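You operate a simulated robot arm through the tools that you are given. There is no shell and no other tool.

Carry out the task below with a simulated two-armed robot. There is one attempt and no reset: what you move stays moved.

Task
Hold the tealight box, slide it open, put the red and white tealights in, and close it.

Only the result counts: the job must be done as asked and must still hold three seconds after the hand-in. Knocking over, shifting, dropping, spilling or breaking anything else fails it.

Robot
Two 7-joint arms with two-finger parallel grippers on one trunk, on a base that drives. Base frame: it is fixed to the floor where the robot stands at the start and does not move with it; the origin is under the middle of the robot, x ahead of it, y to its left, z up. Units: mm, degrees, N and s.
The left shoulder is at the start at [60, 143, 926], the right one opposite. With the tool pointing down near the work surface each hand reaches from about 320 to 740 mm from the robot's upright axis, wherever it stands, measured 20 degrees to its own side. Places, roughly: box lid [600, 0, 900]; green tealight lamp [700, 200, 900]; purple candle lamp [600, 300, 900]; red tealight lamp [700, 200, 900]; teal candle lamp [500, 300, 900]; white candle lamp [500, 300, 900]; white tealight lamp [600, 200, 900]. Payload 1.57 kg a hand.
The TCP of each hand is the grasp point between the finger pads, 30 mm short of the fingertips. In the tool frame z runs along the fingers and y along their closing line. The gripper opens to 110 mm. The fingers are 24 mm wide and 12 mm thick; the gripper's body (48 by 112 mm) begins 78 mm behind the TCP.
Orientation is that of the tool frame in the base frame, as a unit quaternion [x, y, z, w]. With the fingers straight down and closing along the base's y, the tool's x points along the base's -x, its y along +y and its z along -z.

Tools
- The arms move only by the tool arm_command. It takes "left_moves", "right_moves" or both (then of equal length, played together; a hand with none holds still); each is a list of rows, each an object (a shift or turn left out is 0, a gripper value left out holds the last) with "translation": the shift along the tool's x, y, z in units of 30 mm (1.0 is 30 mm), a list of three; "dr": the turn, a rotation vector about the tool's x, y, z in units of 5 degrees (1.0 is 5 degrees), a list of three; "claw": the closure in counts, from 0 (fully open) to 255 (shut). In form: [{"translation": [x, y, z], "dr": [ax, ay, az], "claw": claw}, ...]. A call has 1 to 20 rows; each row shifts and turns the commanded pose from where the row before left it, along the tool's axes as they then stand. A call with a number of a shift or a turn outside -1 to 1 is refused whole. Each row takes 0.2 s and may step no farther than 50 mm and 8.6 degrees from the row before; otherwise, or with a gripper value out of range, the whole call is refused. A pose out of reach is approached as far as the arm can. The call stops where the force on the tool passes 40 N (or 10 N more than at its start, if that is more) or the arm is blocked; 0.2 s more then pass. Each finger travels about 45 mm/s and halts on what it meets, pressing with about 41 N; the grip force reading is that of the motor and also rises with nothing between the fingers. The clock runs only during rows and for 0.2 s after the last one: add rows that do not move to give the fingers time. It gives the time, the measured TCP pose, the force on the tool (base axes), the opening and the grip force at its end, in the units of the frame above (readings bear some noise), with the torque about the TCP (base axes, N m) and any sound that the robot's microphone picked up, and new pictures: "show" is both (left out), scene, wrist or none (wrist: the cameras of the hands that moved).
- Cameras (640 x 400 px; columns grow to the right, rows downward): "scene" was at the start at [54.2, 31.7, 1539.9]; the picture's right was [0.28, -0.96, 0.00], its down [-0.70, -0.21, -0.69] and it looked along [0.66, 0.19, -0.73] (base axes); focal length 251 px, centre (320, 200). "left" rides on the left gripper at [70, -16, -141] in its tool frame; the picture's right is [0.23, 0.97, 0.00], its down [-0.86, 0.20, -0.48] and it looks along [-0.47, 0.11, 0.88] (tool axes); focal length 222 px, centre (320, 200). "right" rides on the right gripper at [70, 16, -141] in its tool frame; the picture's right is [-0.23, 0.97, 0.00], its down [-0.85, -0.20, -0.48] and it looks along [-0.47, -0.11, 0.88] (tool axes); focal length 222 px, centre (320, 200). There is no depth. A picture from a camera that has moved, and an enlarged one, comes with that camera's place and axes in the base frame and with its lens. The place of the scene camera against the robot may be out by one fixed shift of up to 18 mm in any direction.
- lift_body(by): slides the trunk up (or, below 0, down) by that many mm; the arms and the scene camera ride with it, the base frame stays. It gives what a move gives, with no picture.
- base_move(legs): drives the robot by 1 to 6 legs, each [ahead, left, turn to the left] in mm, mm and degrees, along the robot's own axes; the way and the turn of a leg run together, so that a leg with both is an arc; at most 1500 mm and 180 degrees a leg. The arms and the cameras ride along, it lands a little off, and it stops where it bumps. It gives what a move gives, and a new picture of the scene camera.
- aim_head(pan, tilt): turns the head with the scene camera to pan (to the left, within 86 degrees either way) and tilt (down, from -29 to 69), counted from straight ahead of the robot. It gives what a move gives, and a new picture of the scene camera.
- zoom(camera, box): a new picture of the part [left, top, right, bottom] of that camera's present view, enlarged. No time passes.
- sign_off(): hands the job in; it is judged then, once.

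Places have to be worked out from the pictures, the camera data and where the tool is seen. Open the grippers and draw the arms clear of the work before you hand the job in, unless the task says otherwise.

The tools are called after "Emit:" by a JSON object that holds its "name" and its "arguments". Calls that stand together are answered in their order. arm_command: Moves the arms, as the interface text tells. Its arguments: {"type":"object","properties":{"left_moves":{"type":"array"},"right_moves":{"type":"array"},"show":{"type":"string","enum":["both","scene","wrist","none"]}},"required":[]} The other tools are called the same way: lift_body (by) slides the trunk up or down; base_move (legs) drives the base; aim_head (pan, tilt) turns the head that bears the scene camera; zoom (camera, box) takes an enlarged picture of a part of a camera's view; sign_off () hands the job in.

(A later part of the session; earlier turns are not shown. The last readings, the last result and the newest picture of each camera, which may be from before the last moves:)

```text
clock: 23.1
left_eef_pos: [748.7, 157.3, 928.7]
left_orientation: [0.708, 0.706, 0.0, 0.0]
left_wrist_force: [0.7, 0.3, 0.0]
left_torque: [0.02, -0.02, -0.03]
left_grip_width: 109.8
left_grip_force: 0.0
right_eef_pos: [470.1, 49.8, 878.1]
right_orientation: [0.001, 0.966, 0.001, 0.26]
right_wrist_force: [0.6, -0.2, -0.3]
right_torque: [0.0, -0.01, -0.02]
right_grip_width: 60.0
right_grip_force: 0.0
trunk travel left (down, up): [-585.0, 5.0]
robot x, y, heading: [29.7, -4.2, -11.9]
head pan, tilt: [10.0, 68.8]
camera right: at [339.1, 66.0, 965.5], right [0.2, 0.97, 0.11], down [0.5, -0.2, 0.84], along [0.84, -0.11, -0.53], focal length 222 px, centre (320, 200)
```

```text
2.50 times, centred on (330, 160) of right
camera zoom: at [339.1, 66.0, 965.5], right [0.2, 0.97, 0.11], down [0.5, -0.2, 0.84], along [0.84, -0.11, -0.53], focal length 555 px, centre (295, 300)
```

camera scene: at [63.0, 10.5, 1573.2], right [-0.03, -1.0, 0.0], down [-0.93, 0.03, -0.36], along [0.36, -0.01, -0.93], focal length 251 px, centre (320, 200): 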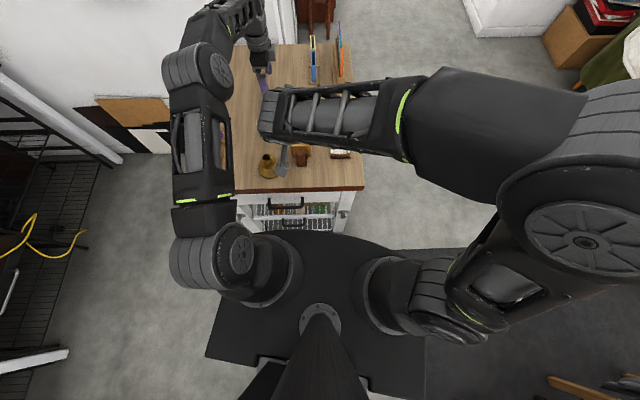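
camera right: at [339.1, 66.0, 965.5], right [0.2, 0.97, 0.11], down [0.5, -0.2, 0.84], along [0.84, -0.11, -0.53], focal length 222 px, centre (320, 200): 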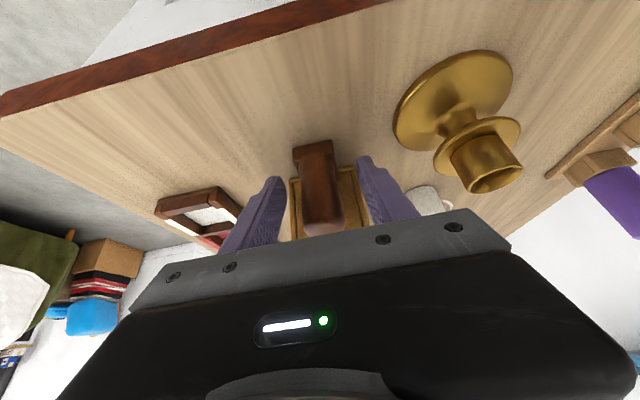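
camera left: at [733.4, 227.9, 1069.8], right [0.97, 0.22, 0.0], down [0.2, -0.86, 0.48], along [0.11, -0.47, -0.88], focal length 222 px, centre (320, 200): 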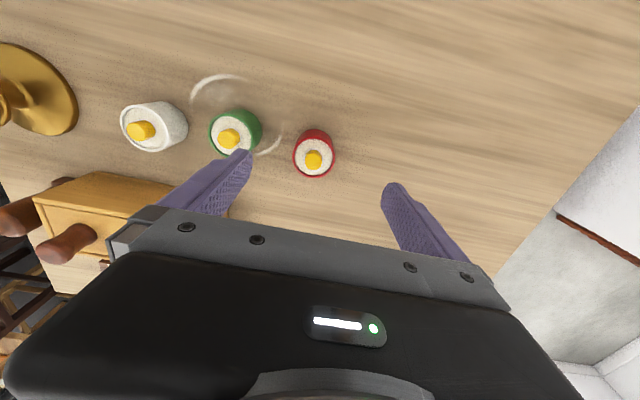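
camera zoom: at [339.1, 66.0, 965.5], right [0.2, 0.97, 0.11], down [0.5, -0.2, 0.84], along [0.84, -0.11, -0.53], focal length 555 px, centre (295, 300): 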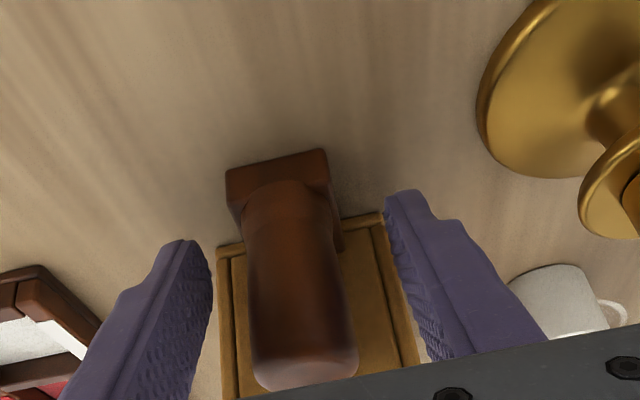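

The fingers straddle the post evenly. I close the right gripper on it to hold the box.

Emit:
{"name": "arm_command", "arguments": {"right_moves": [{"translation": [0, -0.04, 0], "claw": 165}, {"claw": 165}, {"claw": 200}, {"claw": 255}, {"claw": 255}], "show": "wrist"}}

Emit:
{"name": "aim_head", "arguments": {"pan": 14, "tilt": 55}}

```text
clock: 24.3
left_eef_pos: [748.4, 157.4, 928.4]
left_orientation: [0.708, 0.706, 0.0, 0.0]
left_wrist_force: [-0.4, 0.3, -0.1]
left_torque: [-0.02, 0.01, -0.01]
left_grip_width: 110.2
left_grip_force: 0.0
right_eef_pos: [469.7, 47.7, 879.9]
right_orientation: [0.002, 0.965, 0.0, 0.261]
right_wrist_force: [0.0, 0.5, 1.2]
right_torque: [-0.13, -0.06, 0.06]
right_grip_width: 29.2
right_grip_force: 35.2
trunk travel left (down, up): [-585.0, 5.0]
robot x, y, heading: [30.0, -2.1, -11.9]
head pan, tilt: [10.0, 68.8]
camera right: at [338.8, 64.4, 966.8], right [0.2, 0.97, 0.11], down [0.5, -0.2, 0.84], along [0.84, -0.11, -0.53], focal length 222 px, centre (320, 200)
```

right: 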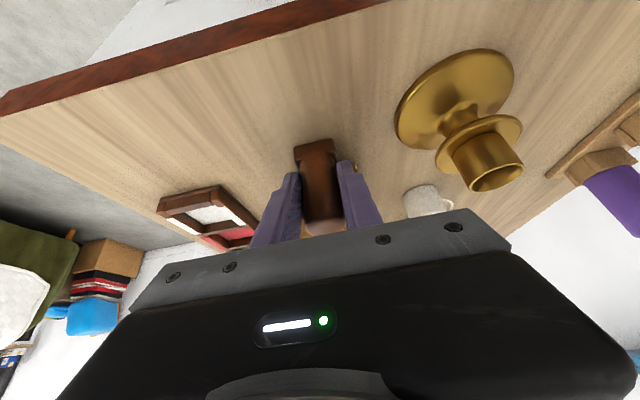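

```text
clock: 25.1
left_eef_pos: [747.2, 157.3, 928.8]
left_orientation: [0.708, 0.706, 0.001, 0.0]
left_wrist_force: [0.7, 0.2, 0.1]
left_torque: [-0.05, -0.01, 0.04]
left_grip_width: 110.1
left_grip_force: 0.0
right_eef_pos: [469.1, 47.7, 878.5]
right_orientation: [0.002, 0.965, -0.001, 0.261]
right_wrist_force: [-0.3, 0.1, 2.3]
right_torque: [-0.18, -0.07, -0.01]
right_grip_width: 29.2
right_grip_force: 39.5
trunk travel left (down, up): [-585.0, 5.0]
robot x, y, heading: [28.7, -3.6, -11.9]
head pan, tilt: [14.0, 55.0]
camera scene: at [79.4, 14.8, 1588.6], right [0.04, -1.0, 0.0], down [-0.82, -0.03, -0.57], along [0.57, 0.02, -0.82], focal length 251 px, centre (320, 200)
```

scene: 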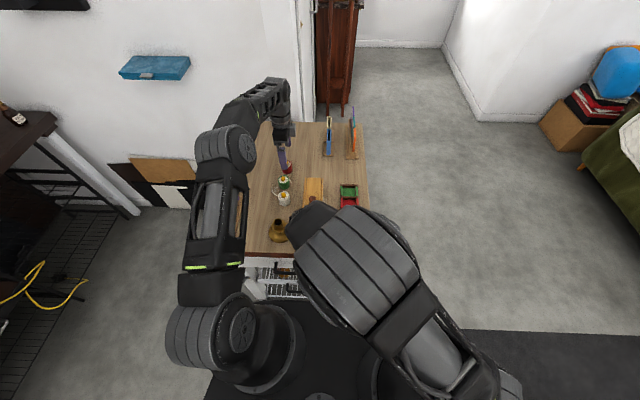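

The box is held (29 mm wide grip, ~40 N). Now I bring the left hand back and over the lid knob, staying high, with the opening narrowed to about 50 mm.

Emit:
{"name": "arm_command", "arguments": {"left_moves": [{"translation": [0, -0.97, -0.93]}, {"translation": [0, -0.97, -0.93]}, {"translation": [-0.61, -0.845, -0.08], "claw": 139}, {"translation": [-0.61, -0.845, -0.08]}, {"translation": [-0.61, -0.845, -0.08]}, {"translation": [-0.61, -0.845, -0.08]}, {"translation": [-0.61, -0.845, -0.08]}, {"translation": [-0.61, -0.845, -0.08]}], "show": "both"}}

Emit:
{"name": "zoom", "arguments": {"camera": "left", "box": [200, 110, 440, 260]}}

```text
clock: 26.9
left_eef_pos: [537.6, 47.7, 997.8]
left_orientation: [0.707, 0.707, 0.0, 0.0]
left_wrist_force: [-0.3, -0.2, -0.3]
left_torque: [0.0, 0.0, 0.0]
left_grip_width: 50.0
left_grip_force: 0.0
right_eef_pos: [469.5, 48.8, 879.5]
right_orientation: [0.001, 0.966, 0.0, 0.26]
right_wrist_force: [-0.6, -0.5, -0.4]
right_torque: [-0.08, -0.01, 0.0]
right_grip_width: 29.2
right_grip_force: 38.8
trunk travel left (down, up): [-585.0, 5.0]
robot x, y, heading: [30.7, -6.0, -11.9]
head pan, tilt: [14.0, 55.0]
camera scene: at [79.1, 14.6, 1588.6], right [0.04, -1.0, 0.0], down [-0.82, -0.03, -0.57], along [0.57, 0.02, -0.82], focal length 251 px, centre (320, 200)
camera left: at [521.6, 117.0, 1139.4], right [0.97, 0.23, 0.0], down [0.2, -0.86, 0.48], along [0.11, -0.47, -0.88], focal length 222 px, centre (320, 200)
```

scene: 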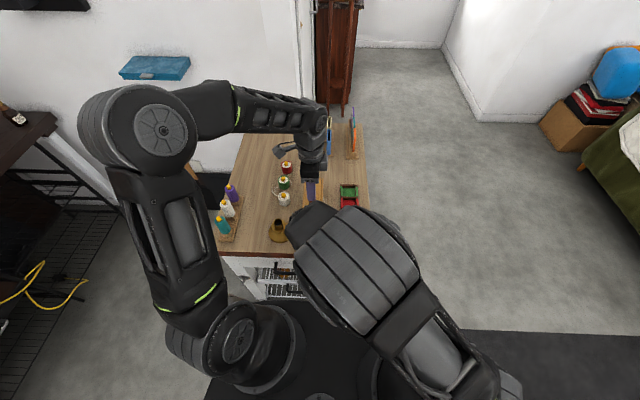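
left: 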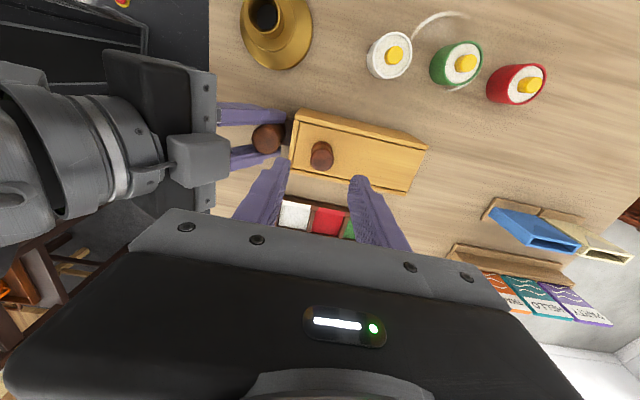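

```text
2.67 times, centred on (320, 185) of left
camera zoom: at [521.6, 117.0, 1139.4], right [0.97, 0.23, 0.0], down [0.2, -0.86, 0.48], along [0.11, -0.47, -0.88], focal length 592 px, centre (320, 240)
```

zoom: 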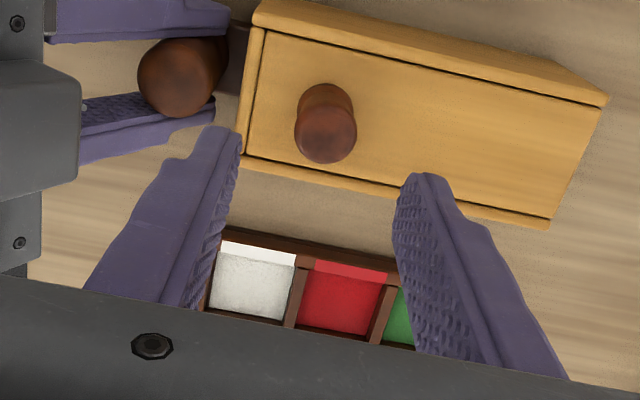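

The knob shows at (540, 48) and the near crosspiece confirms the lid slides away, +x. I go down around the knob with tips stopping ~5 mm above the lid, then check before closing.

Emit:
{"name": "arm_command", "arguments": {"left_moves": [{"translation": [0, 0.06, 0.77]}, {"translation": [0, 0, 0.77]}, {"translation": [0, 0, 0.77]}], "show": "wrist"}}

Emit:
{"name": "zoom", "arguments": {"camera": "left", "box": [200, 110, 440, 260]}}

```text
clock: 27.7
left_eef_pos: [540.0, 47.8, 927.1]
left_orientation: [0.708, 0.706, -0.001, 0.001]
left_wrist_force: [-0.8, -0.3, 0.5]
left_torque: [-0.01, -0.01, 0.02]
left_grip_width: 50.0
left_grip_force: 0.1
right_eef_pos: [469.8, 49.0, 878.1]
right_orientation: [0.001, 0.966, 0.001, 0.259]
right_wrist_force: [-0.2, -0.1, 0.7]
right_torque: [-0.14, 0.0, 0.01]
right_grip_width: 29.3
right_grip_force: 38.6
trunk travel left (down, up): [-585.0, 5.0]
robot x, y, heading: [28.7, -6.8, -12.0]
head pan, tilt: [14.0, 55.0]
camera left: at [524.0, 117.7, 1068.9], right [0.97, 0.23, 0.0], down [0.2, -0.86, 0.48], along [0.11, -0.47, -0.88], focal length 222 px, centre (320, 200)
```

left: 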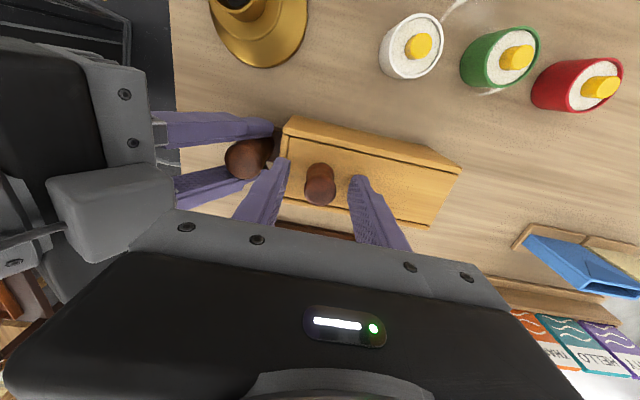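

```text
2.67 times, centred on (320, 185) of left
camera zoom: at [524.0, 117.7, 1068.9], right [0.97, 0.23, 0.0], down [0.2, -0.86, 0.48], along [0.11, -0.47, -0.88], focal length 592 px, centre (320, 240)
```

zoom: 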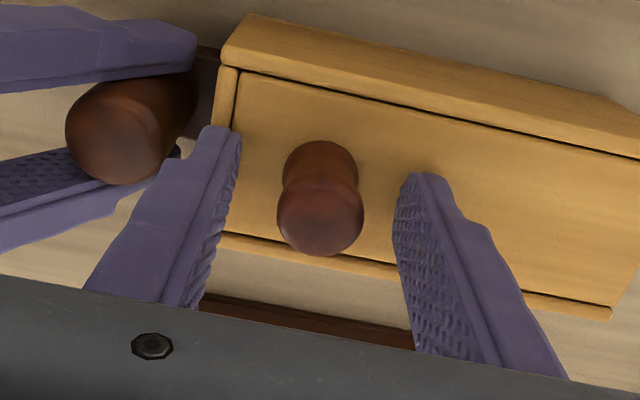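

The knob is centred between the fingers with the tips just above the lid. I close on it.

Emit:
{"name": "arm_command", "arguments": {"left_moves": [{"claw": 190}, {"claw": 255}, {"claw": 255}], "show": "wrist"}}

```text
clock: 28.5
left_eef_pos: [539.7, 47.8, 927.3]
left_orientation: [0.708, 0.706, 0.0, -0.001]
left_wrist_force: [0.2, -1.1, -0.8]
left_torque: [0.2, -0.37, 0.04]
left_grip_width: 22.9
left_grip_force: 24.5
right_eef_pos: [469.3, 47.3, 878.3]
right_orientation: [0.001, 0.966, 0.0, 0.259]
right_wrist_force: [0.3, 0.6, 2.8]
right_torque: [-0.42, 0.12, -0.11]
right_grip_width: 29.1
right_grip_force: 38.8
trunk travel left (down, up): [-585.0, 5.0]
robot x, y, heading: [30.2, -2.3, -12.1]
head pan, tilt: [14.0, 55.0]
camera left: at [524.0, 117.7, 1069.1], right [0.97, 0.22, 0.0], down [0.2, -0.86, 0.48], along [0.11, -0.47, -0.88], focal length 222 px, centre (320, 200)
```

left: 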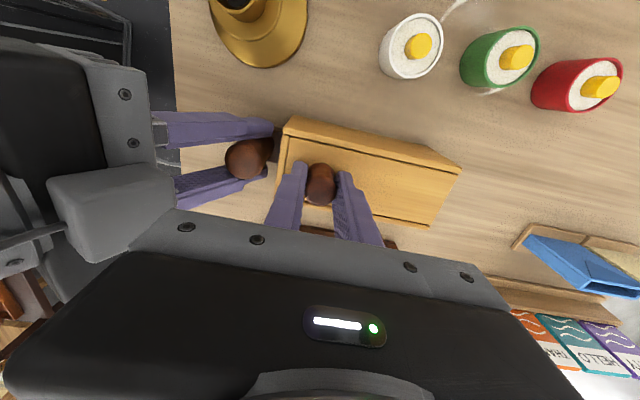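

The knob is gripped (22.9 mm). I pull it gently 20 mm in +x to test that the lid slides that way.

Emit:
{"name": "arm_command", "arguments": {"left_moves": [{"translation": [0, 0.15, 0], "claw": 255}, {"translation": [0, 0.17, 0]}, {"translation": [0, 0.17, 0]}, {"translation": [0, 0.17, 0]}], "show": "wrist"}}

Emit:
{"name": "zoom", "arguments": {"camera": "left", "box": [200, 80, 480, 260]}}

```text
clock: 29.5
left_eef_pos: [558.2, 48.8, 927.1]
left_orientation: [0.708, 0.706, 0.0, -0.001]
left_wrist_force: [-4.5, -1.9, -9.9]
left_torque: [0.28, -0.52, 0.11]
left_grip_width: 22.6
left_grip_force: 35.8
right_eef_pos: [469.8, 48.4, 879.5]
right_orientation: [0.002, 0.965, -0.001, 0.26]
right_wrist_force: [4.2, 2.3, 9.7]
right_torque: [-0.38, -0.04, 0.11]
right_grip_width: 29.0
right_grip_force: 39.5
trunk travel left (down, up): [-585.0, 5.0]
robot x, y, heading: [31.0, -1.4, -12.0]
head pan, tilt: [14.0, 55.0]
camera left: at [543.1, 118.5, 1069.6], right [0.97, 0.22, 0.0], down [0.2, -0.86, 0.48], along [0.11, -0.47, -0.88], focal length 222 px, centre (320, 200)
```

left: 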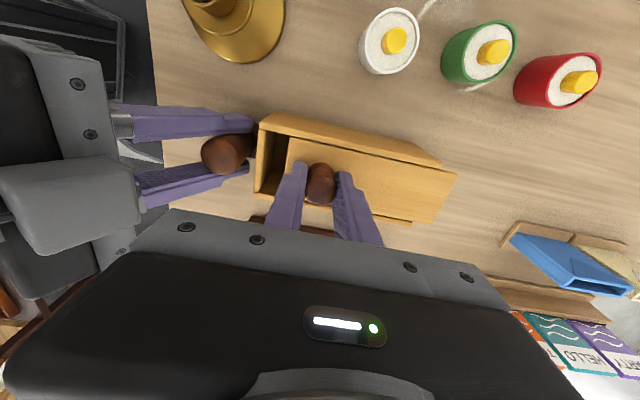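

```text
2.22 times, centred on (340, 170) of left
camera zoom: at [543.1, 118.5, 1069.6], right [0.97, 0.22, 0.0], down [0.2, -0.86, 0.48], along [0.11, -0.47, -0.88], focal length 494 px, centre (276, 267)
```

zoom: 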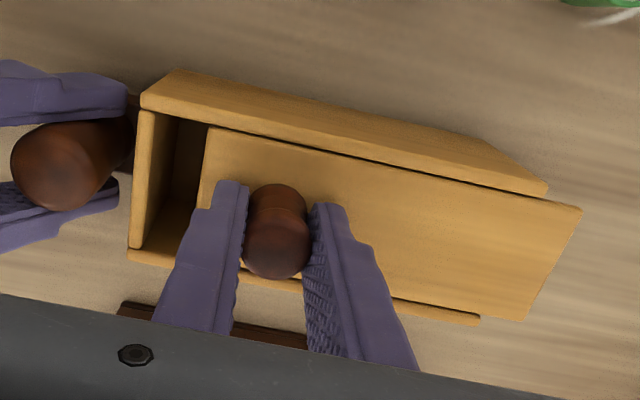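

The lid slides freely (≈4.5 N) away from the post and is captured in its grooves. I continue pulling another 75 mm.

Emit:
{"name": "arm_command", "arguments": {"left_moves": [{"translation": [0, 0.3, 0.03]}, {"translation": [0, 0.3, 0]}, {"translation": [0, 0.3, 0]}, {"translation": [0, 0.3, 0]}, {"translation": [0, 0.3, 0]}, {"translation": [0, 0.3, 0]}, {"translation": [0, 0.3, 0]}, {"translation": [0, 0.3, 0]}], "show": "wrist"}}

Emit:
{"name": "zoom", "arguments": {"camera": "left", "box": [140, 80, 480, 280]}}

```text
clock: 31.3
left_eef_pos: [629.9, 49.4, 928.1]
left_orientation: [0.708, 0.706, 0.0, 0.0]
left_wrist_force: [-3.2, 1.3, -9.0]
left_torque: [-0.23, -0.83, -0.17]
left_grip_width: 22.9
left_grip_force: 35.6
right_eef_pos: [469.2, 48.4, 877.6]
right_orientation: [0.002, 0.966, -0.001, 0.26]
right_wrist_force: [4.5, -1.7, 12.4]
right_torque: [0.31, -0.58, -0.03]
right_grip_width: 29.4
right_grip_force: 38.9
trunk travel left (down, up): [-585.0, 5.0]
robot x, y, heading: [30.8, -6.2, -12.0]
head pan, tilt: [14.0, 55.0]
camera left: at [613.5, 118.1, 1071.3], right [0.97, 0.22, 0.0], down [0.2, -0.86, 0.48], along [0.11, -0.47, -0.88], focal length 222 px, centre (320, 200)
```

left: 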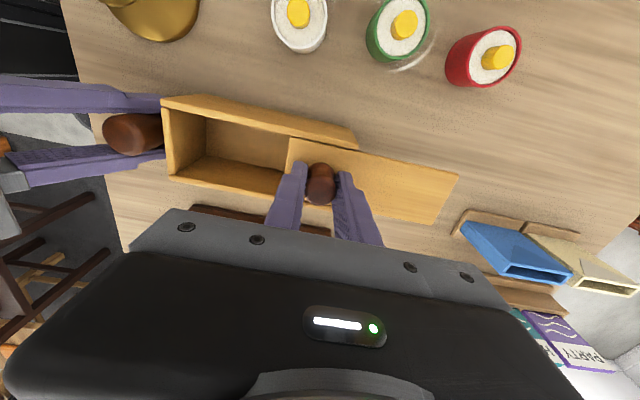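

```text
1.88 times, centred on (310, 180) of left
camera zoom: at [613.5, 118.1, 1071.3], right [0.97, 0.22, 0.0], down [0.2, -0.86, 0.48], along [0.11, -0.47, -0.88], focal length 418 px, centre (339, 238)
```

zoom: 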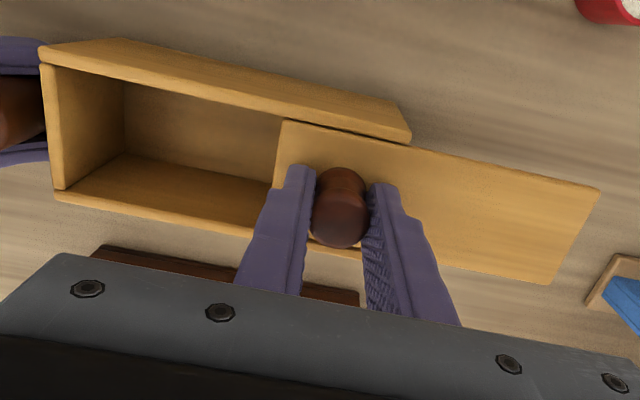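

The opening is about 91 mm long. I pull ~10 mm more so a tealight with the fingers around it fits comfortably while ~40 mm of lid stays in the grooves.

Emit:
{"name": "arm_command", "arguments": {"left_moves": [{"translation": [0, 0.17, 0.03]}, {"translation": [0, 0.17, 0]}], "show": "wrist"}}

Emit:
{"name": "zoom", "arguments": {"camera": "left", "box": [120, 70, 480, 280]}}

```text
clock: 31.9
left_eef_pos: [640.4, 46.8, 927.7]
left_orientation: [0.708, 0.707, -0.001, 0.001]
left_wrist_force: [-2.0, -0.4, 6.7]
left_torque: [0.24, 0.61, 0.08]
left_grip_width: 22.6
left_grip_force: 34.8
right_eef_pos: [469.9, 47.3, 877.8]
right_orientation: [0.0, 0.966, 0.0, 0.26]
right_wrist_force: [8.3, 0.2, 3.2]
right_torque: [-0.32, 0.71, 0.01]
right_grip_width: 29.3
right_grip_force: 38.6
trunk travel left (down, up): [-585.0, 5.0]
robot x, y, heading: [28.4, -4.7, -12.0]
head pan, tilt: [14.0, 55.0]
camera left: at [625.0, 118.0, 1069.5], right [0.97, 0.22, 0.0], down [0.2, -0.85, 0.48], along [0.11, -0.47, -0.88], focal length 222 px, centre (320, 200)
```

left: 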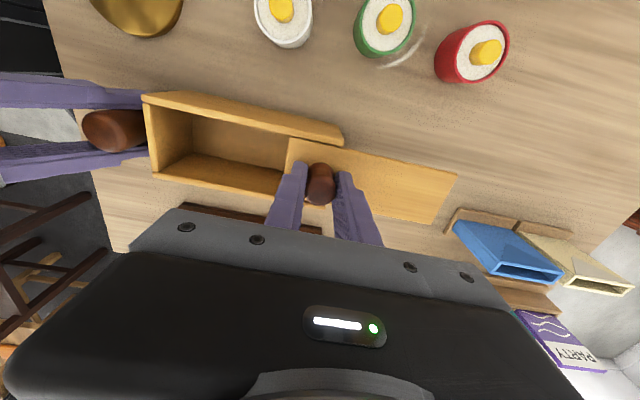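

```text
1.78 times, centred on (300, 175) of left
camera zoom: at [625.0, 118.0, 1069.5], right [0.97, 0.22, 0.0], down [0.2, -0.85, 0.48], along [0.11, -0.47, -0.88], focal length 395 px, centre (356, 244)
```

zoom: 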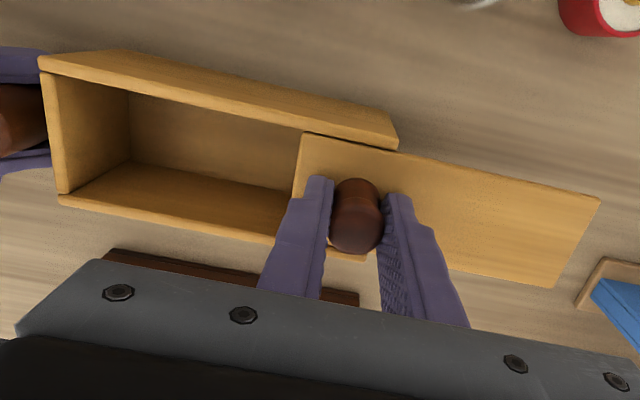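

About 100 mm open. I release the knob, rise straight up, and look at whether the lid stays put.

Emit:
{"name": "arm_command", "arguments": {"left_moves": [{"claw": 160}, {"claw": 130}, {"claw": 130}, {"translation": [0, 0, -0.5]}, {"translation": [0, 0, -0.9]}, {"translation": [0, 0, -0.9]}], "show": "both"}}

Emit:
{"name": "zoom", "arguments": {"camera": "left", "box": [120, 70, 480, 280]}}

```text
clock: 33.3
left_eef_pos: [641.0, 46.3, 993.9]
left_orientation: [0.708, 0.706, 0.0, 0.0]
left_wrist_force: [-0.5, -0.8, 0.3]
left_torque: [-0.04, -0.01, 0.02]
left_grip_width: 53.5
left_grip_force: 0.0
right_eef_pos: [468.9, 48.2, 878.2]
right_orientation: [0.002, 0.966, -0.001, 0.26]
right_wrist_force: [-0.3, 0.7, 0.0]
right_torque: [0.02, 0.29, 0.01]
right_grip_width: 29.1
right_grip_force: 39.3
trunk travel left (down, up): [-585.0, 5.0]
robot x, y, heading: [27.9, -3.9, -12.1]
head pan, tilt: [14.0, 55.0]
camera scene: at [79.3, 15.0, 1588.6], right [0.04, -1.0, 0.0], down [-0.82, -0.03, -0.57], along [0.57, 0.02, -0.82], focal length 251 px, centre (320, 200)
camera left: at [625.5, 117.0, 1136.7], right [0.97, 0.22, 0.0], down [0.2, -0.86, 0.48], along [0.11, -0.47, -0.88], focal length 222 px, centre (320, 200)
```

scene: 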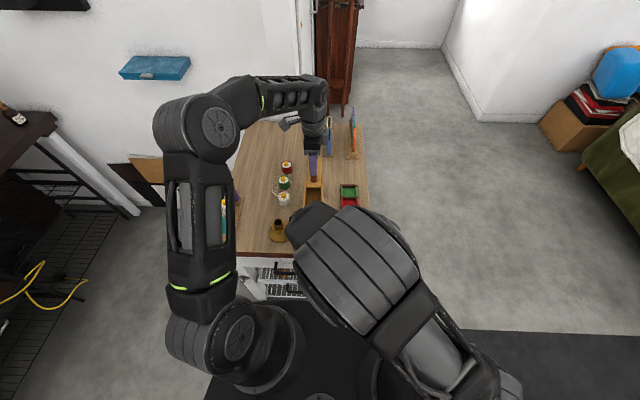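
left: 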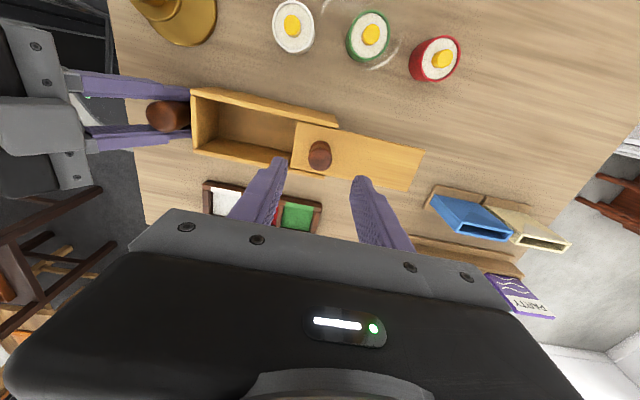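

```text
1.78 times, centred on (300, 175) of left
camera zoom: at [625.5, 117.0, 1136.7], right [0.97, 0.22, 0.0], down [0.2, -0.86, 0.48], along [0.11, -0.47, -0.88], focal length 395 px, centre (356, 244)
```

zoom: 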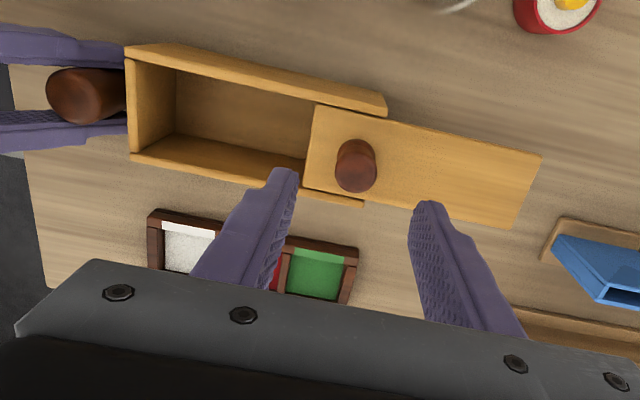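

The lid stays open. I take the left hand over to the red tealight (742,161), opening ~58 mm, stopping above it to refine.

Emit:
{"name": "arm_command", "arguments": {"left_moves": [{"translation": [0.77, 0.68, 0.2], "claw": 121}, {"translation": [0.77, 0.68, 0.4]}, {"translation": [0.77, 0.68, 0.5]}, {"translation": [0.77, 0.68, 0.5]}, {"translation": [0.77, 0.68, 0.5]}], "show": "wrist"}}

Emit:
{"name": "zoom", "arguments": {"camera": "left", "box": [200, 90, 440, 250]}}

```text
clock: 34.5
left_eef_pos: [744.1, 161.2, 933.8]
left_orientation: [0.708, 0.706, 0.0, 0.0]
left_wrist_force: [-0.6, -0.2, -0.1]
left_torque: [-0.01, -0.04, 0.01]
left_grip_width: 57.8
left_grip_force: 0.1
right_eef_pos: [470.3, 49.0, 879.6]
right_orientation: [0.002, 0.966, -0.001, 0.259]
right_wrist_force: [0.6, 0.5, 0.6]
right_torque: [-0.05, 0.02, 0.06]
right_grip_width: 29.1
right_grip_force: 38.8
trunk travel left (down, up): [-585.0, 5.0]
robot x, y, heading: [28.9, -0.6, -12.0]
head pan, tilt: [14.0, 55.0]
camera left: at [728.0, 231.9, 1076.1], right [0.97, 0.22, 0.0], down [0.2, -0.86, 0.48], along [0.11, -0.47, -0.88], focal length 222 px, centre (320, 200)
```

left: 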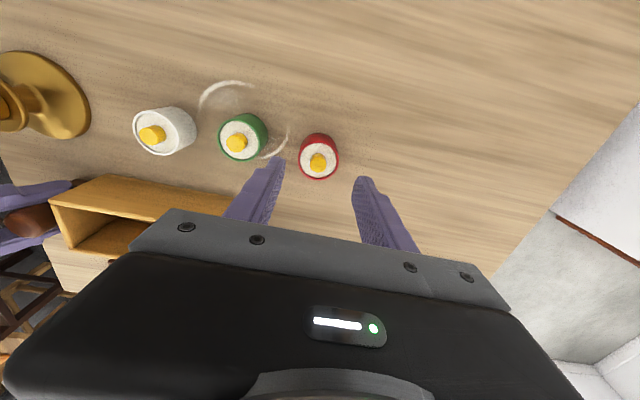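

```text
2.50 times, centred on (320, 170) of left
camera zoom: at [728.0, 231.9, 1076.1], right [0.97, 0.22, 0.0], down [0.2, -0.86, 0.48], along [0.11, -0.47, -0.88], focal length 555 px, centre (320, 275)
```

zoom: 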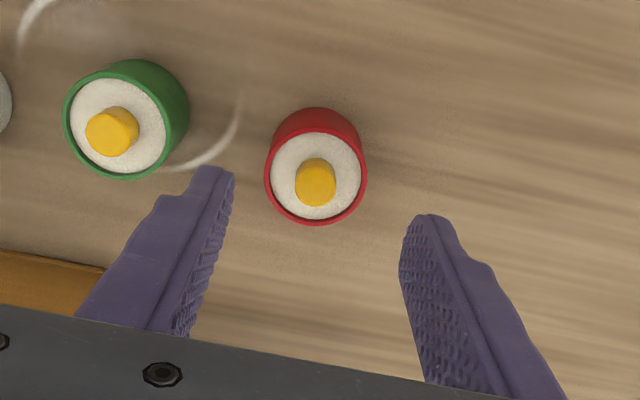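

Red is centred under the hand within ~1 mm. I go down around it to TCP z≈866 (tips ~7 mm above the table).

Emit:
{"name": "arm_command", "arguments": {"left_moves": [{"translation": [-0.03, -0.03, 0.57]}, {"translation": [0, 0, 0.57]}, {"translation": [0, 0, 0.57]}, {"translation": [0, 0, 0.55]}], "show": "wrist"}}

Emit:
{"name": "zoom", "arguments": {"camera": "left", "box": [200, 110, 440, 270]}}

```text
clock: 35.5
left_eef_pos: [744.3, 161.5, 866.6]
left_orientation: [0.707, 0.707, 0.0, 0.0]
left_wrist_force: [0.5, 0.2, -0.1]
left_torque: [-0.01, -0.03, 0.04]
left_grip_width: 57.6
left_grip_force: 0.1
right_eef_pos: [469.9, 48.2, 879.3]
right_orientation: [0.001, 0.966, 0.001, 0.26]
right_wrist_force: [-1.5, 0.0, 2.8]
right_torque: [-0.17, -0.02, -0.02]
right_grip_width: 28.9
right_grip_force: 38.8
trunk travel left (down, up): [-585.0, 5.0]
robot x, y, heading: [25.0, -3.3, -12.0]
head pan, tilt: [14.0, 55.0]
camera left: at [727.1, 232.1, 1008.5], right [0.97, 0.22, 0.0], down [0.2, -0.86, 0.48], along [0.11, -0.47, -0.88], focal length 222 px, centre (320, 200)
```

left: 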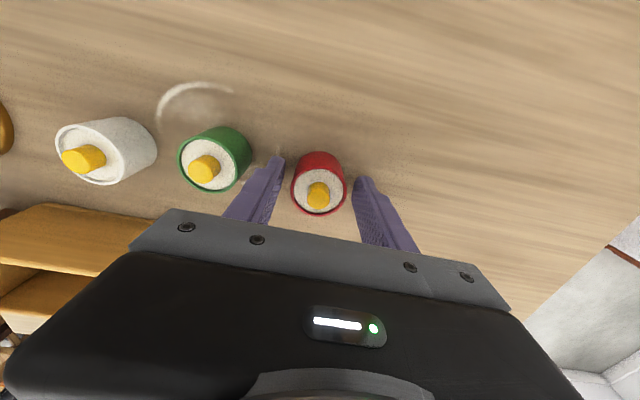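

```text
2.50 times, centred on (320, 190) of left
camera zoom: at [727.1, 232.1, 1008.5], right [0.97, 0.22, 0.0], down [0.2, -0.86, 0.48], along [0.11, -0.47, -0.88], focal length 555 px, centre (320, 225)
```

zoom: 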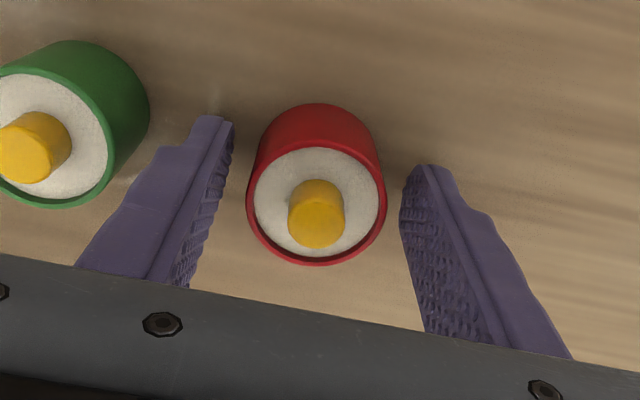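

Red sits about 3 mm toward −y of the finger centre line, so I shift by that and then close on it.

Emit:
{"name": "arm_command", "arguments": {"left_moves": [{"translation": [-0.1, -0.02, 0]}, {"claw": 145}, {"claw": 170}, {"claw": 255}, {"claw": 255}], "show": "wrist"}}

Emit:
{"name": "zoom", "arguments": {"camera": "left", "box": [200, 110, 440, 270]}}

```text
clock: 36.7
left_eef_pos: [742.2, 159.0, 866.0]
left_orientation: [0.708, 0.706, 0.0, 0.0]
left_wrist_force: [0.3, 0.5, -0.3]
left_torque: [0.02, 0.02, 0.03]
left_grip_width: 39.2
left_grip_force: 36.5
right_eef_pos: [469.3, 48.0, 879.7]
right_orientation: [0.002, 0.966, -0.001, 0.258]
right_wrist_force: [-0.5, -1.2, 3.3]
right_torque: [-0.2, -0.13, 0.02]
right_grip_width: 28.9
right_grip_force: 38.9
trunk travel left (down, up): [-585.0, 5.0]
robot x, y, heading: [29.1, -2.4, -11.9]
head pan, tilt: [14.0, 55.0]
camera left: at [726.9, 228.7, 1007.7], right [0.97, 0.22, 0.0], down [0.2, -0.86, 0.48], along [0.11, -0.47, -0.88], focal length 222 px, centre (320, 200)
```

left: 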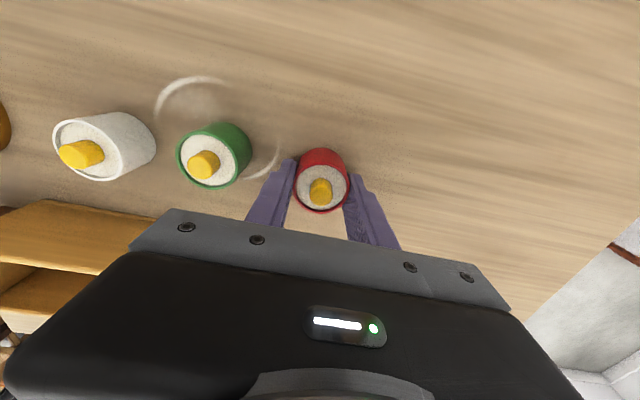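

```text
2.50 times, centred on (320, 190) of left
camera zoom: at [726.9, 228.7, 1007.7], right [0.97, 0.22, 0.0], down [0.2, -0.86, 0.48], along [0.11, -0.47, -0.88], focal length 555 px, centre (320, 225)
```

zoom: 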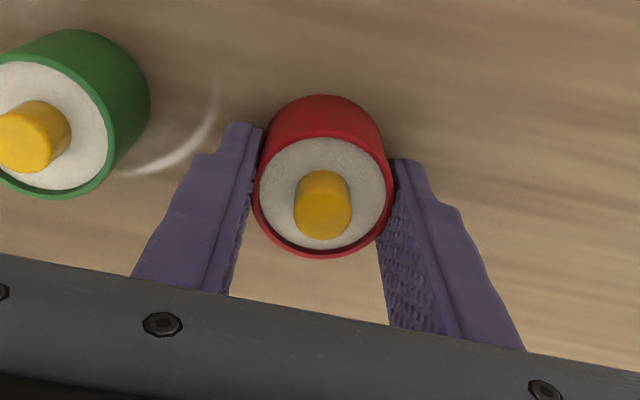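

Red is gripped (39 mm). I lift it straight up, then carry it over to above the open part of the box at (560, 48), keeping clear of the knob.

Emit:
{"name": "arm_command", "arguments": {"left_moves": [{"translation": [0, 0, -0.7]}, {"translation": [0, 0, -1.0]}, {"translation": [0, -0.3, -0.6]}, {"translation": [-0.4, -0.86, -0.5]}, {"translation": [-0.55, -0.9, -0.5]}, {"translation": [-0.55, -0.9, -0.3]}, {"translation": [-0.55, -0.9, 0]}, {"translation": [-0.55, -0.9, 0]}, {"translation": [-0.55, -0.9, 0]}, {"translation": [-0.55, -0.4, 0]}], "show": "wrist"}}

Emit:
{"name": "zoom", "arguments": {"camera": "left", "box": [180, 70, 480, 270]}}

```text
clock: 38.9
left_eef_pos: [559.6, 48.5, 973.4]
left_orientation: [0.707, 0.707, -0.001, 0.0]
left_wrist_force: [-0.2, 0.2, -1.4]
left_torque: [0.02, 0.01, 0.05]
left_grip_width: 39.0
left_grip_force: 40.8
right_eef_pos: [469.4, 48.1, 879.0]
right_orientation: [0.002, 0.966, -0.001, 0.26]
right_wrist_force: [-1.0, -0.5, 2.9]
right_torque: [-0.16, -0.16, -0.04]
right_grip_width: 29.0
right_grip_force: 39.1
trunk travel left (down, up): [-585.0, 5.0]
robot x, y, heading: [26.6, -2.6, -11.9]
head pan, tilt: [14.0, 55.0]
camera left: at [543.2, 117.9, 1115.7], right [0.97, 0.22, 0.0], down [0.2, -0.86, 0.48], along [0.11, -0.47, -0.88], focal length 222 px, centre (320, 200)
```

left: 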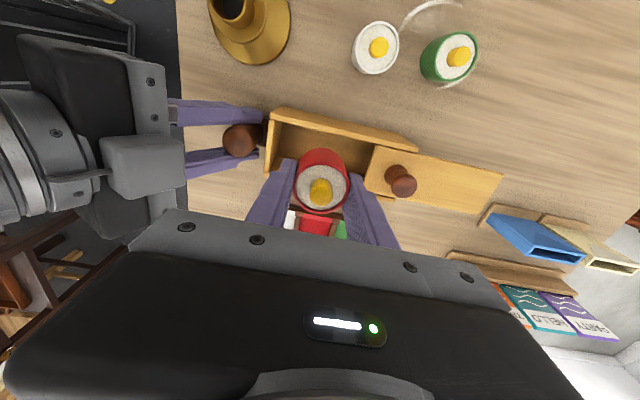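

```text
2.00 times, centred on (330, 170) of left
camera zoom: at [543.2, 117.9, 1115.7], right [0.97, 0.22, 0.0], down [0.2, -0.86, 0.48], along [0.11, -0.47, -0.88], focal length 444 px, centre (300, 260)
```

zoom: 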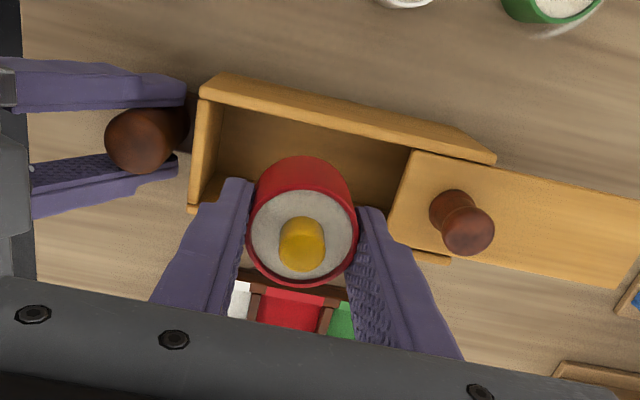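

The opening spans x≈513–612, so (562, 48) is its centre. I lower the tealight into the box in moderate steps.

Emit:
{"name": "arm_command", "arguments": {"left_moves": [{"translation": [-0.02, 0.08, 0.4]}, {"translation": [0, 0, 0.4]}, {"translation": [0, 0, 0.4]}, {"translation": [0, 0, 0.4]}, {"translation": [0, 0, 0.4]}, {"translation": [0, 0, 0.4]}, {"translation": [0, 0, 0.3]}], "show": "wrist"}}

Emit:
{"name": "zoom", "arguments": {"camera": "left", "box": [180, 70, 480, 270]}}

```text
clock: 40.5
left_eef_pos: [561.6, 51.0, 892.8]
left_orientation: [0.708, 0.706, 0.0, 0.0]
left_wrist_force: [0.1, -0.9, 0.1]
left_torque: [0.0, 0.03, 0.01]
left_grip_width: 39.1
left_grip_force: 40.9
right_eef_pos: [470.1, 48.9, 878.9]
right_orientation: [0.001, 0.966, 0.0, 0.26]
right_wrist_force: [-1.3, -1.1, 1.5]
right_torque: [-0.19, 0.0, 0.05]
right_grip_width: 29.3
right_grip_force: 38.8
trunk travel left (down, up): [-585.0, 5.0]
robot x, y, heading: [26.3, -2.9, -11.7]
head pan, tilt: [14.0, 55.0]
camera left: at [545.8, 119.8, 1034.9], right [0.97, 0.22, 0.0], down [0.2, -0.86, 0.48], along [0.11, -0.47, -0.88], focal length 222 px, centre (320, 200)
```

left: 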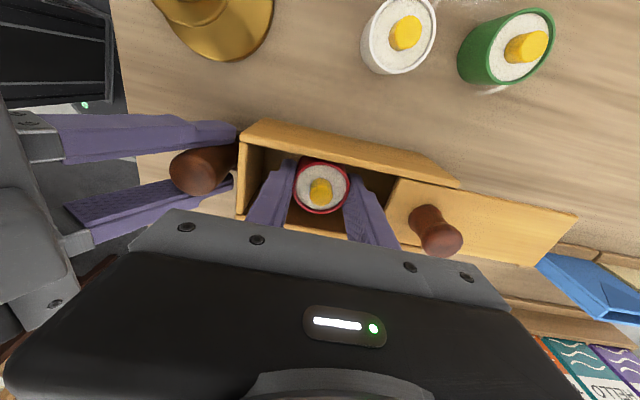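

```text
2.00 times, centred on (330, 170) of left
camera zoom: at [545.8, 119.8, 1034.9], right [0.97, 0.22, 0.0], down [0.2, -0.86, 0.48], along [0.11, -0.47, -0.88], focal length 444 px, centre (300, 260)
```

zoom: 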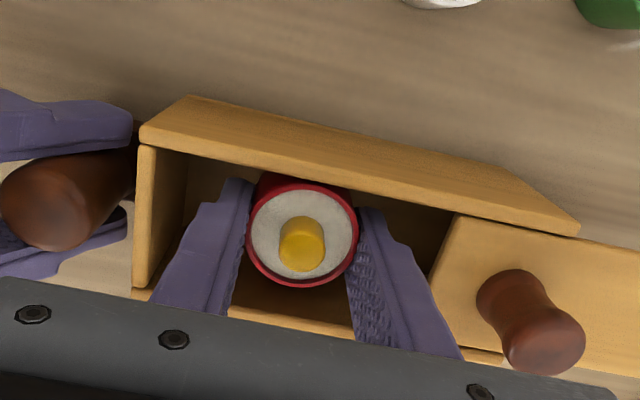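

The tealight is inside, a little close to the +y wall; I shift 4 mm toward −y and lower on in small steps until it touches the floor.

Emit:
{"name": "arm_command", "arguments": {"left_moves": [{"translation": [-0.13, 0, 0]}, {"translation": [0, 0, 0.13]}, {"translation": [0, 0, 0.13]}], "show": "none"}}

```text
clock: 41.3
left_eef_pos: [561.2, 44.4, 884.2]
left_orientation: [0.708, 0.707, 0.0, 0.0]
left_wrist_force: [0.4, -0.3, -0.9]
left_torque: [0.01, -0.01, 0.03]
left_grip_width: 39.0
left_grip_force: 41.3
right_eef_pos: [468.9, 48.0, 878.4]
right_orientation: [0.001, 0.966, 0.0, 0.26]
right_wrist_force: [0.0, -1.2, 2.6]
right_torque: [-0.13, -0.1, 0.0]
right_grip_width: 29.1
right_grip_force: 39.0
trunk travel left (down, up): [-585.0, 5.0]
robot x, y, heading: [26.8, -1.7, -11.8]
head pan, tilt: [14.0, 55.0]
```

No contact yet at z=884. I keep lowering in ~3 mm steps.

Emit:
{"name": "arm_command", "arguments": {"left_moves": [{"translation": [0, 0, 0.1]}, {"translation": [0, 0, 0.1]}], "show": "wrist"}}

Emit:
{"name": "zoom", "arguments": {"camera": "left", "box": [200, 90, 440, 250]}}

```text
clock: 41.9
left_eef_pos: [560.4, 44.7, 879.4]
left_orientation: [0.708, 0.706, 0.0, 0.0]
left_wrist_force: [0.0, -0.7, -1.2]
left_torque: [0.0, -0.01, 0.01]
left_grip_width: 39.3
left_grip_force: 41.3
right_eef_pos: [470.5, 48.3, 878.6]
right_orientation: [0.001, 0.966, 0.0, 0.259]
right_wrist_force: [0.4, -1.1, 3.2]
right_torque: [-0.17, -0.08, 0.01]
right_grip_width: 29.3
right_grip_force: 38.4
trunk travel left (down, up): [-585.0, 5.0]
robot x, y, heading: [27.3, -3.1, -11.9]
head pan, tilt: [14.0, 55.0]
camera left: at [545.6, 114.2, 1020.8], right [0.97, 0.23, 0.0], down [0.2, -0.86, 0.48], along [0.11, -0.47, -0.88], focal length 222 px, centre (320, 200)
```

left: 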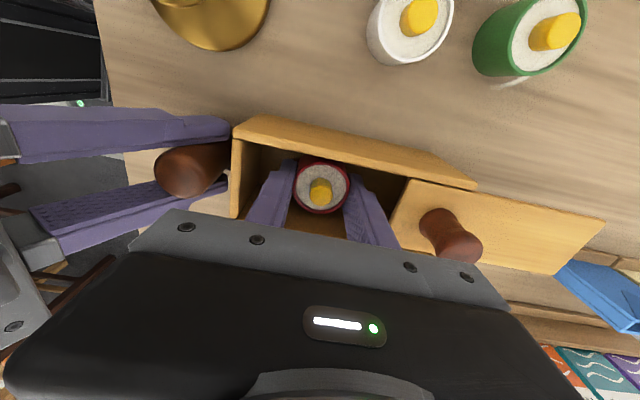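

```text
2.50 times, centred on (320, 170) of left
camera zoom: at [545.6, 114.2, 1020.8], right [0.97, 0.23, 0.0], down [0.2, -0.86, 0.48], along [0.11, -0.47, -0.88], focal length 555 px, centre (320, 275)
```

zoom: 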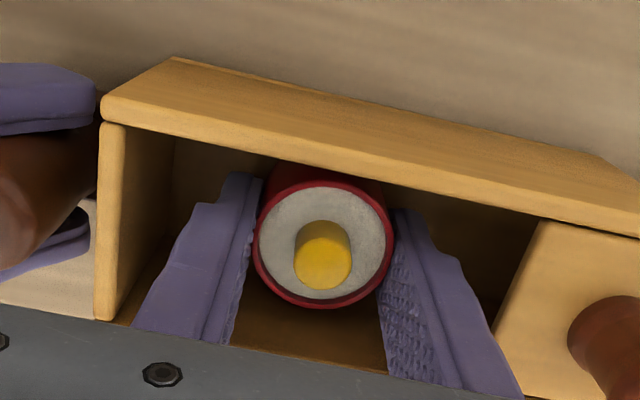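

Still free. I keep lowering in small steps, watching for contact.

Emit:
{"name": "arm_command", "arguments": {"left_moves": [{"translation": [0, 0, 0.08]}, {"translation": [0, 0, 0.08]}], "show": "none"}}

```text
clock: 42.5
left_eef_pos: [560.6, 44.5, 874.0]
left_orientation: [0.708, 0.706, 0.001, 0.0]
left_wrist_force: [0.3, 0.3, 0.2]
left_torque: [0.02, -0.01, 0.03]
left_grip_width: 39.3
left_grip_force: 40.9
right_eef_pos: [469.7, 48.2, 878.5]
right_orientation: [0.001, 0.966, 0.001, 0.259]
right_wrist_force: [-0.1, -0.6, 2.6]
right_torque: [-0.23, -0.13, -0.01]
right_grip_width: 29.2
right_grip_force: 38.8
trunk travel left (down, up): [-585.0, 5.0]
robot x, y, heading: [32.8, -3.4, -12.2]
head pan, tilt: [14.0, 55.0]
```

Nothing firm yet; another small step.

Emit:
{"name": "arm_command", "arguments": {"left_moves": [{"translation": [0, 0, 0.06]}, {"translation": [0, 0, 0.06]}], "show": "none"}}

```text
clock: 43.1
left_eef_pos: [562.6, 44.7, 870.6]
left_orientation: [0.708, 0.706, 0.0, 0.001]
left_wrist_force: [-8.7, 1.7, 22.9]
left_torque: [0.25, 0.29, 0.04]
left_grip_width: 38.9
left_grip_force: 41.0
right_eef_pos: [471.0, 48.4, 878.9]
right_orientation: [0.001, 0.966, 0.0, 0.26]
right_wrist_force: [11.4, 1.5, -7.5]
right_torque: [-0.27, 0.28, -0.06]
right_grip_width: 29.3
right_grip_force: 38.8
trunk travel left (down, up): [-585.0, 5.0]
robot x, y, heading: [29.3, -5.3, -12.0]
head pan, tilt: [14.0, 55.0]
```

Contact with the floor (TCP ≈ 871, so floor ≈ 834). I ease up 1.5 mm, open to ~52 mm, and rise straight up.

Emit:
{"name": "arm_command", "arguments": {"left_moves": [{"translation": [0, 0, -0.05]}, {"claw": 148}, {"claw": 136}, {"claw": 136}, {"translation": [0, 0, -0.5]}, {"translation": [0, 0, -0.8]}, {"translation": [0, 0, -0.8]}], "show": "wrist"}}

Emit:
{"name": "zoom", "arguments": {"camera": "left", "box": [200, 90, 440, 250]}}

```text
clock: 44.7
left_eef_pos: [559.5, 41.4, 936.1]
left_orientation: [0.709, 0.706, 0.001, 0.0]
left_wrist_force: [0.2, -0.4, -0.2]
left_torque: [0.01, -0.04, -0.04]
left_grip_width: 51.4
left_grip_force: 0.1
right_eef_pos: [470.4, 47.6, 877.7]
right_orientation: [0.002, 0.966, -0.001, 0.26]
right_wrist_force: [-2.2, -0.7, 4.1]
right_torque: [-0.27, -0.19, 0.0]
right_grip_width: 28.9
right_grip_force: 39.1
trunk travel left (down, up): [-585.0, 5.0]
robot x, y, heading: [30.8, -1.8, -11.6]
head pan, tilt: [14.0, 55.0]
camera left: at [544.6, 111.8, 1079.2], right [0.97, 0.22, 0.0], down [0.2, -0.86, 0.48], along [0.11, -0.47, -0.88], focal length 222 px, centre (320, 200)
```

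left: 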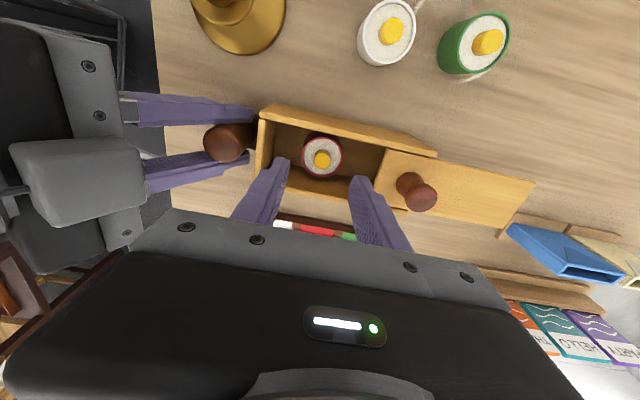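

```text
2.50 times, centred on (320, 170) of left
camera zoom: at [544.6, 111.8, 1079.2], right [0.97, 0.22, 0.0], down [0.2, -0.86, 0.48], along [0.11, -0.47, -0.88], focal length 555 px, centre (320, 275)
```

zoom: 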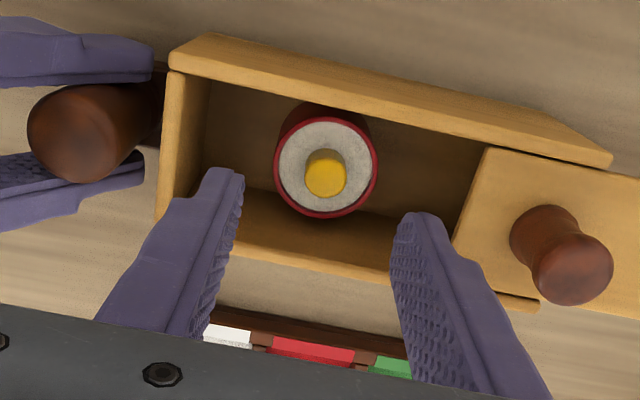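

Red stands upright in the box at about (561, 47). To make room for white I'll move it toward the far end: first re-grip and drag it ~14 mm (lid edge at x=612 limits the far finger), then push it with closed fingers. I realign (+6 mm y) and go down around it.

Emit:
{"name": "arm_command", "arguments": {"left_moves": [{"translation": [0.19, 0.06, 0]}, {"translation": [0, 0, 0.5]}, {"translation": [0, 0, 0.5]}, {"translation": [0, 0, 0.5]}, {"translation": [0, 0, 0.5]}], "show": "wrist"}}

Emit:
{"name": "zoom", "arguments": {"camera": "left", "box": [200, 90, 440, 250]}}

```text
clock: 45.9
left_eef_pos: [564.9, 47.1, 873.5]
left_orientation: [0.708, 0.706, 0.001, 0.001]
left_wrist_force: [0.0, 0.6, 0.4]
left_torque: [0.0, -0.03, 0.0]
left_grip_width: 51.3
left_grip_force: 0.0
right_eef_pos: [469.6, 48.4, 878.7]
right_orientation: [0.001, 0.966, 0.001, 0.259]
right_wrist_force: [0.5, -0.5, -0.4]
right_torque: [-0.02, 0.1, 0.01]
right_grip_width: 29.2
right_grip_force: 38.4
trunk travel left (down, up): [-585.0, 5.0]
robot x, y, heading: [24.9, -4.2, -11.7]
head pan, tilt: [14.0, 55.0]
camera left: at [548.3, 117.2, 1015.8], right [0.97, 0.22, 0.0], down [0.2, -0.86, 0.48], along [0.11, -0.47, -0.88], focal length 222 px, centre (320, 200)
```

left: 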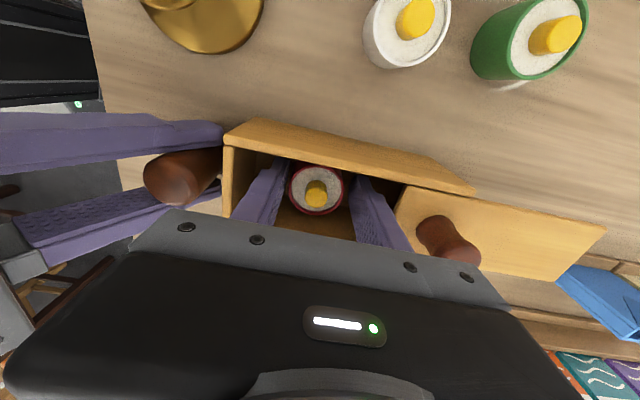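

```text
2.50 times, centred on (320, 170) of left
camera zoom: at [548.3, 117.2, 1015.8], right [0.97, 0.22, 0.0], down [0.2, -0.86, 0.48], along [0.11, -0.47, -0.88], focal length 555 px, centre (320, 275)
```

zoom: 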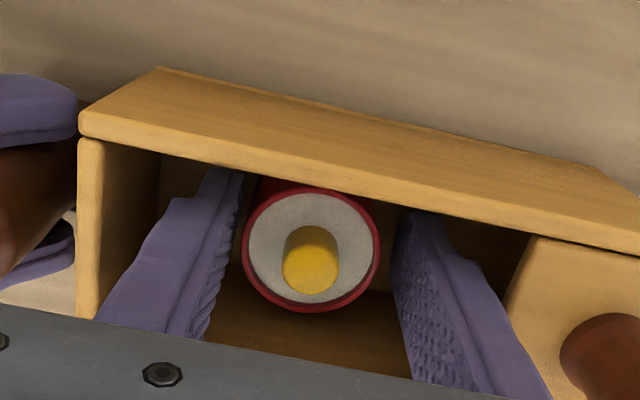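

Red is between the fingers. I close on it and drag it ~11 mm in +x, then open by just ~2–3 mm per side.

Emit:
{"name": "arm_command", "arguments": {"left_moves": [{"claw": 165}, {"claw": 220}, {"claw": 220}, {"translation": [0, 0.13, 0]}, {"translation": [0, 0.13, 0]}, {"translation": [0, 0.12, 0]}], "show": "wrist"}}

Emit:
{"name": "zoom", "arguments": {"camera": "left", "box": [200, 90, 440, 250]}}

```text
clock: 47.3
left_eef_pos: [575.3, 49.3, 873.5]
left_orientation: [0.708, 0.706, 0.0, 0.0]
left_wrist_force: [-0.9, 0.6, 2.5]
left_torque: [0.04, -0.03, -0.02]
left_grip_width: 39.1
left_grip_force: 41.2
right_eef_pos: [469.8, 47.2, 879.3]
right_orientation: [0.003, 0.966, -0.001, 0.259]
right_wrist_force: [-0.5, 0.6, -0.8]
right_torque: [-0.27, 0.04, -0.04]
right_grip_width: 28.8
right_grip_force: 38.3
trunk travel left (down, up): [-585.0, 5.0]
robot x, y, heading: [29.8, -1.6, -12.0]
head pan, tilt: [14.0, 55.0]
camera left: at [559.5, 118.1, 1015.8], right [0.97, 0.22, 0.0], down [0.2, -0.86, 0.48], along [0.11, -0.47, -0.88], focal length 222 px, centre (320, 200)
```

left: 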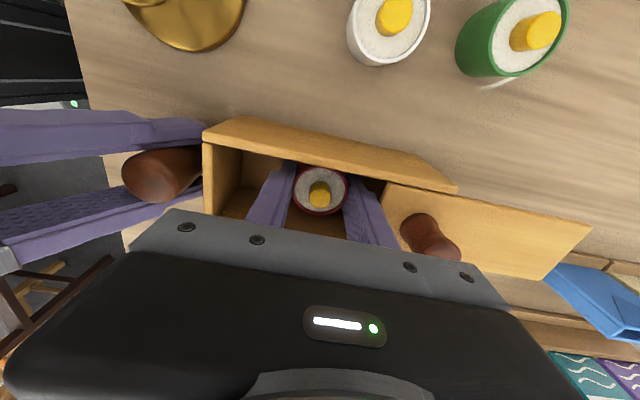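

```text
2.50 times, centred on (320, 170) of left
camera zoom: at [559.5, 118.1, 1015.8], right [0.97, 0.22, 0.0], down [0.2, -0.86, 0.48], along [0.11, -0.47, -0.88], focal length 555 px, centre (320, 275)
```

zoom: 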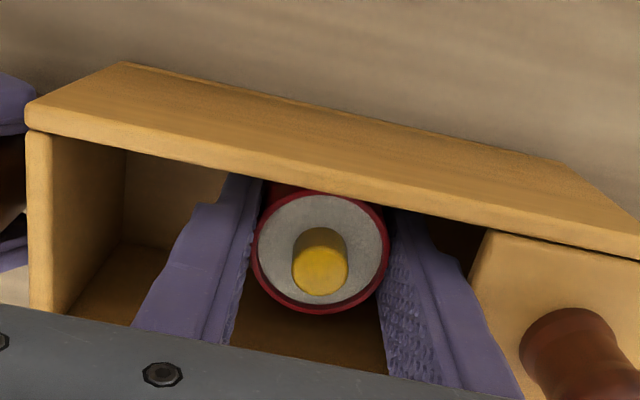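

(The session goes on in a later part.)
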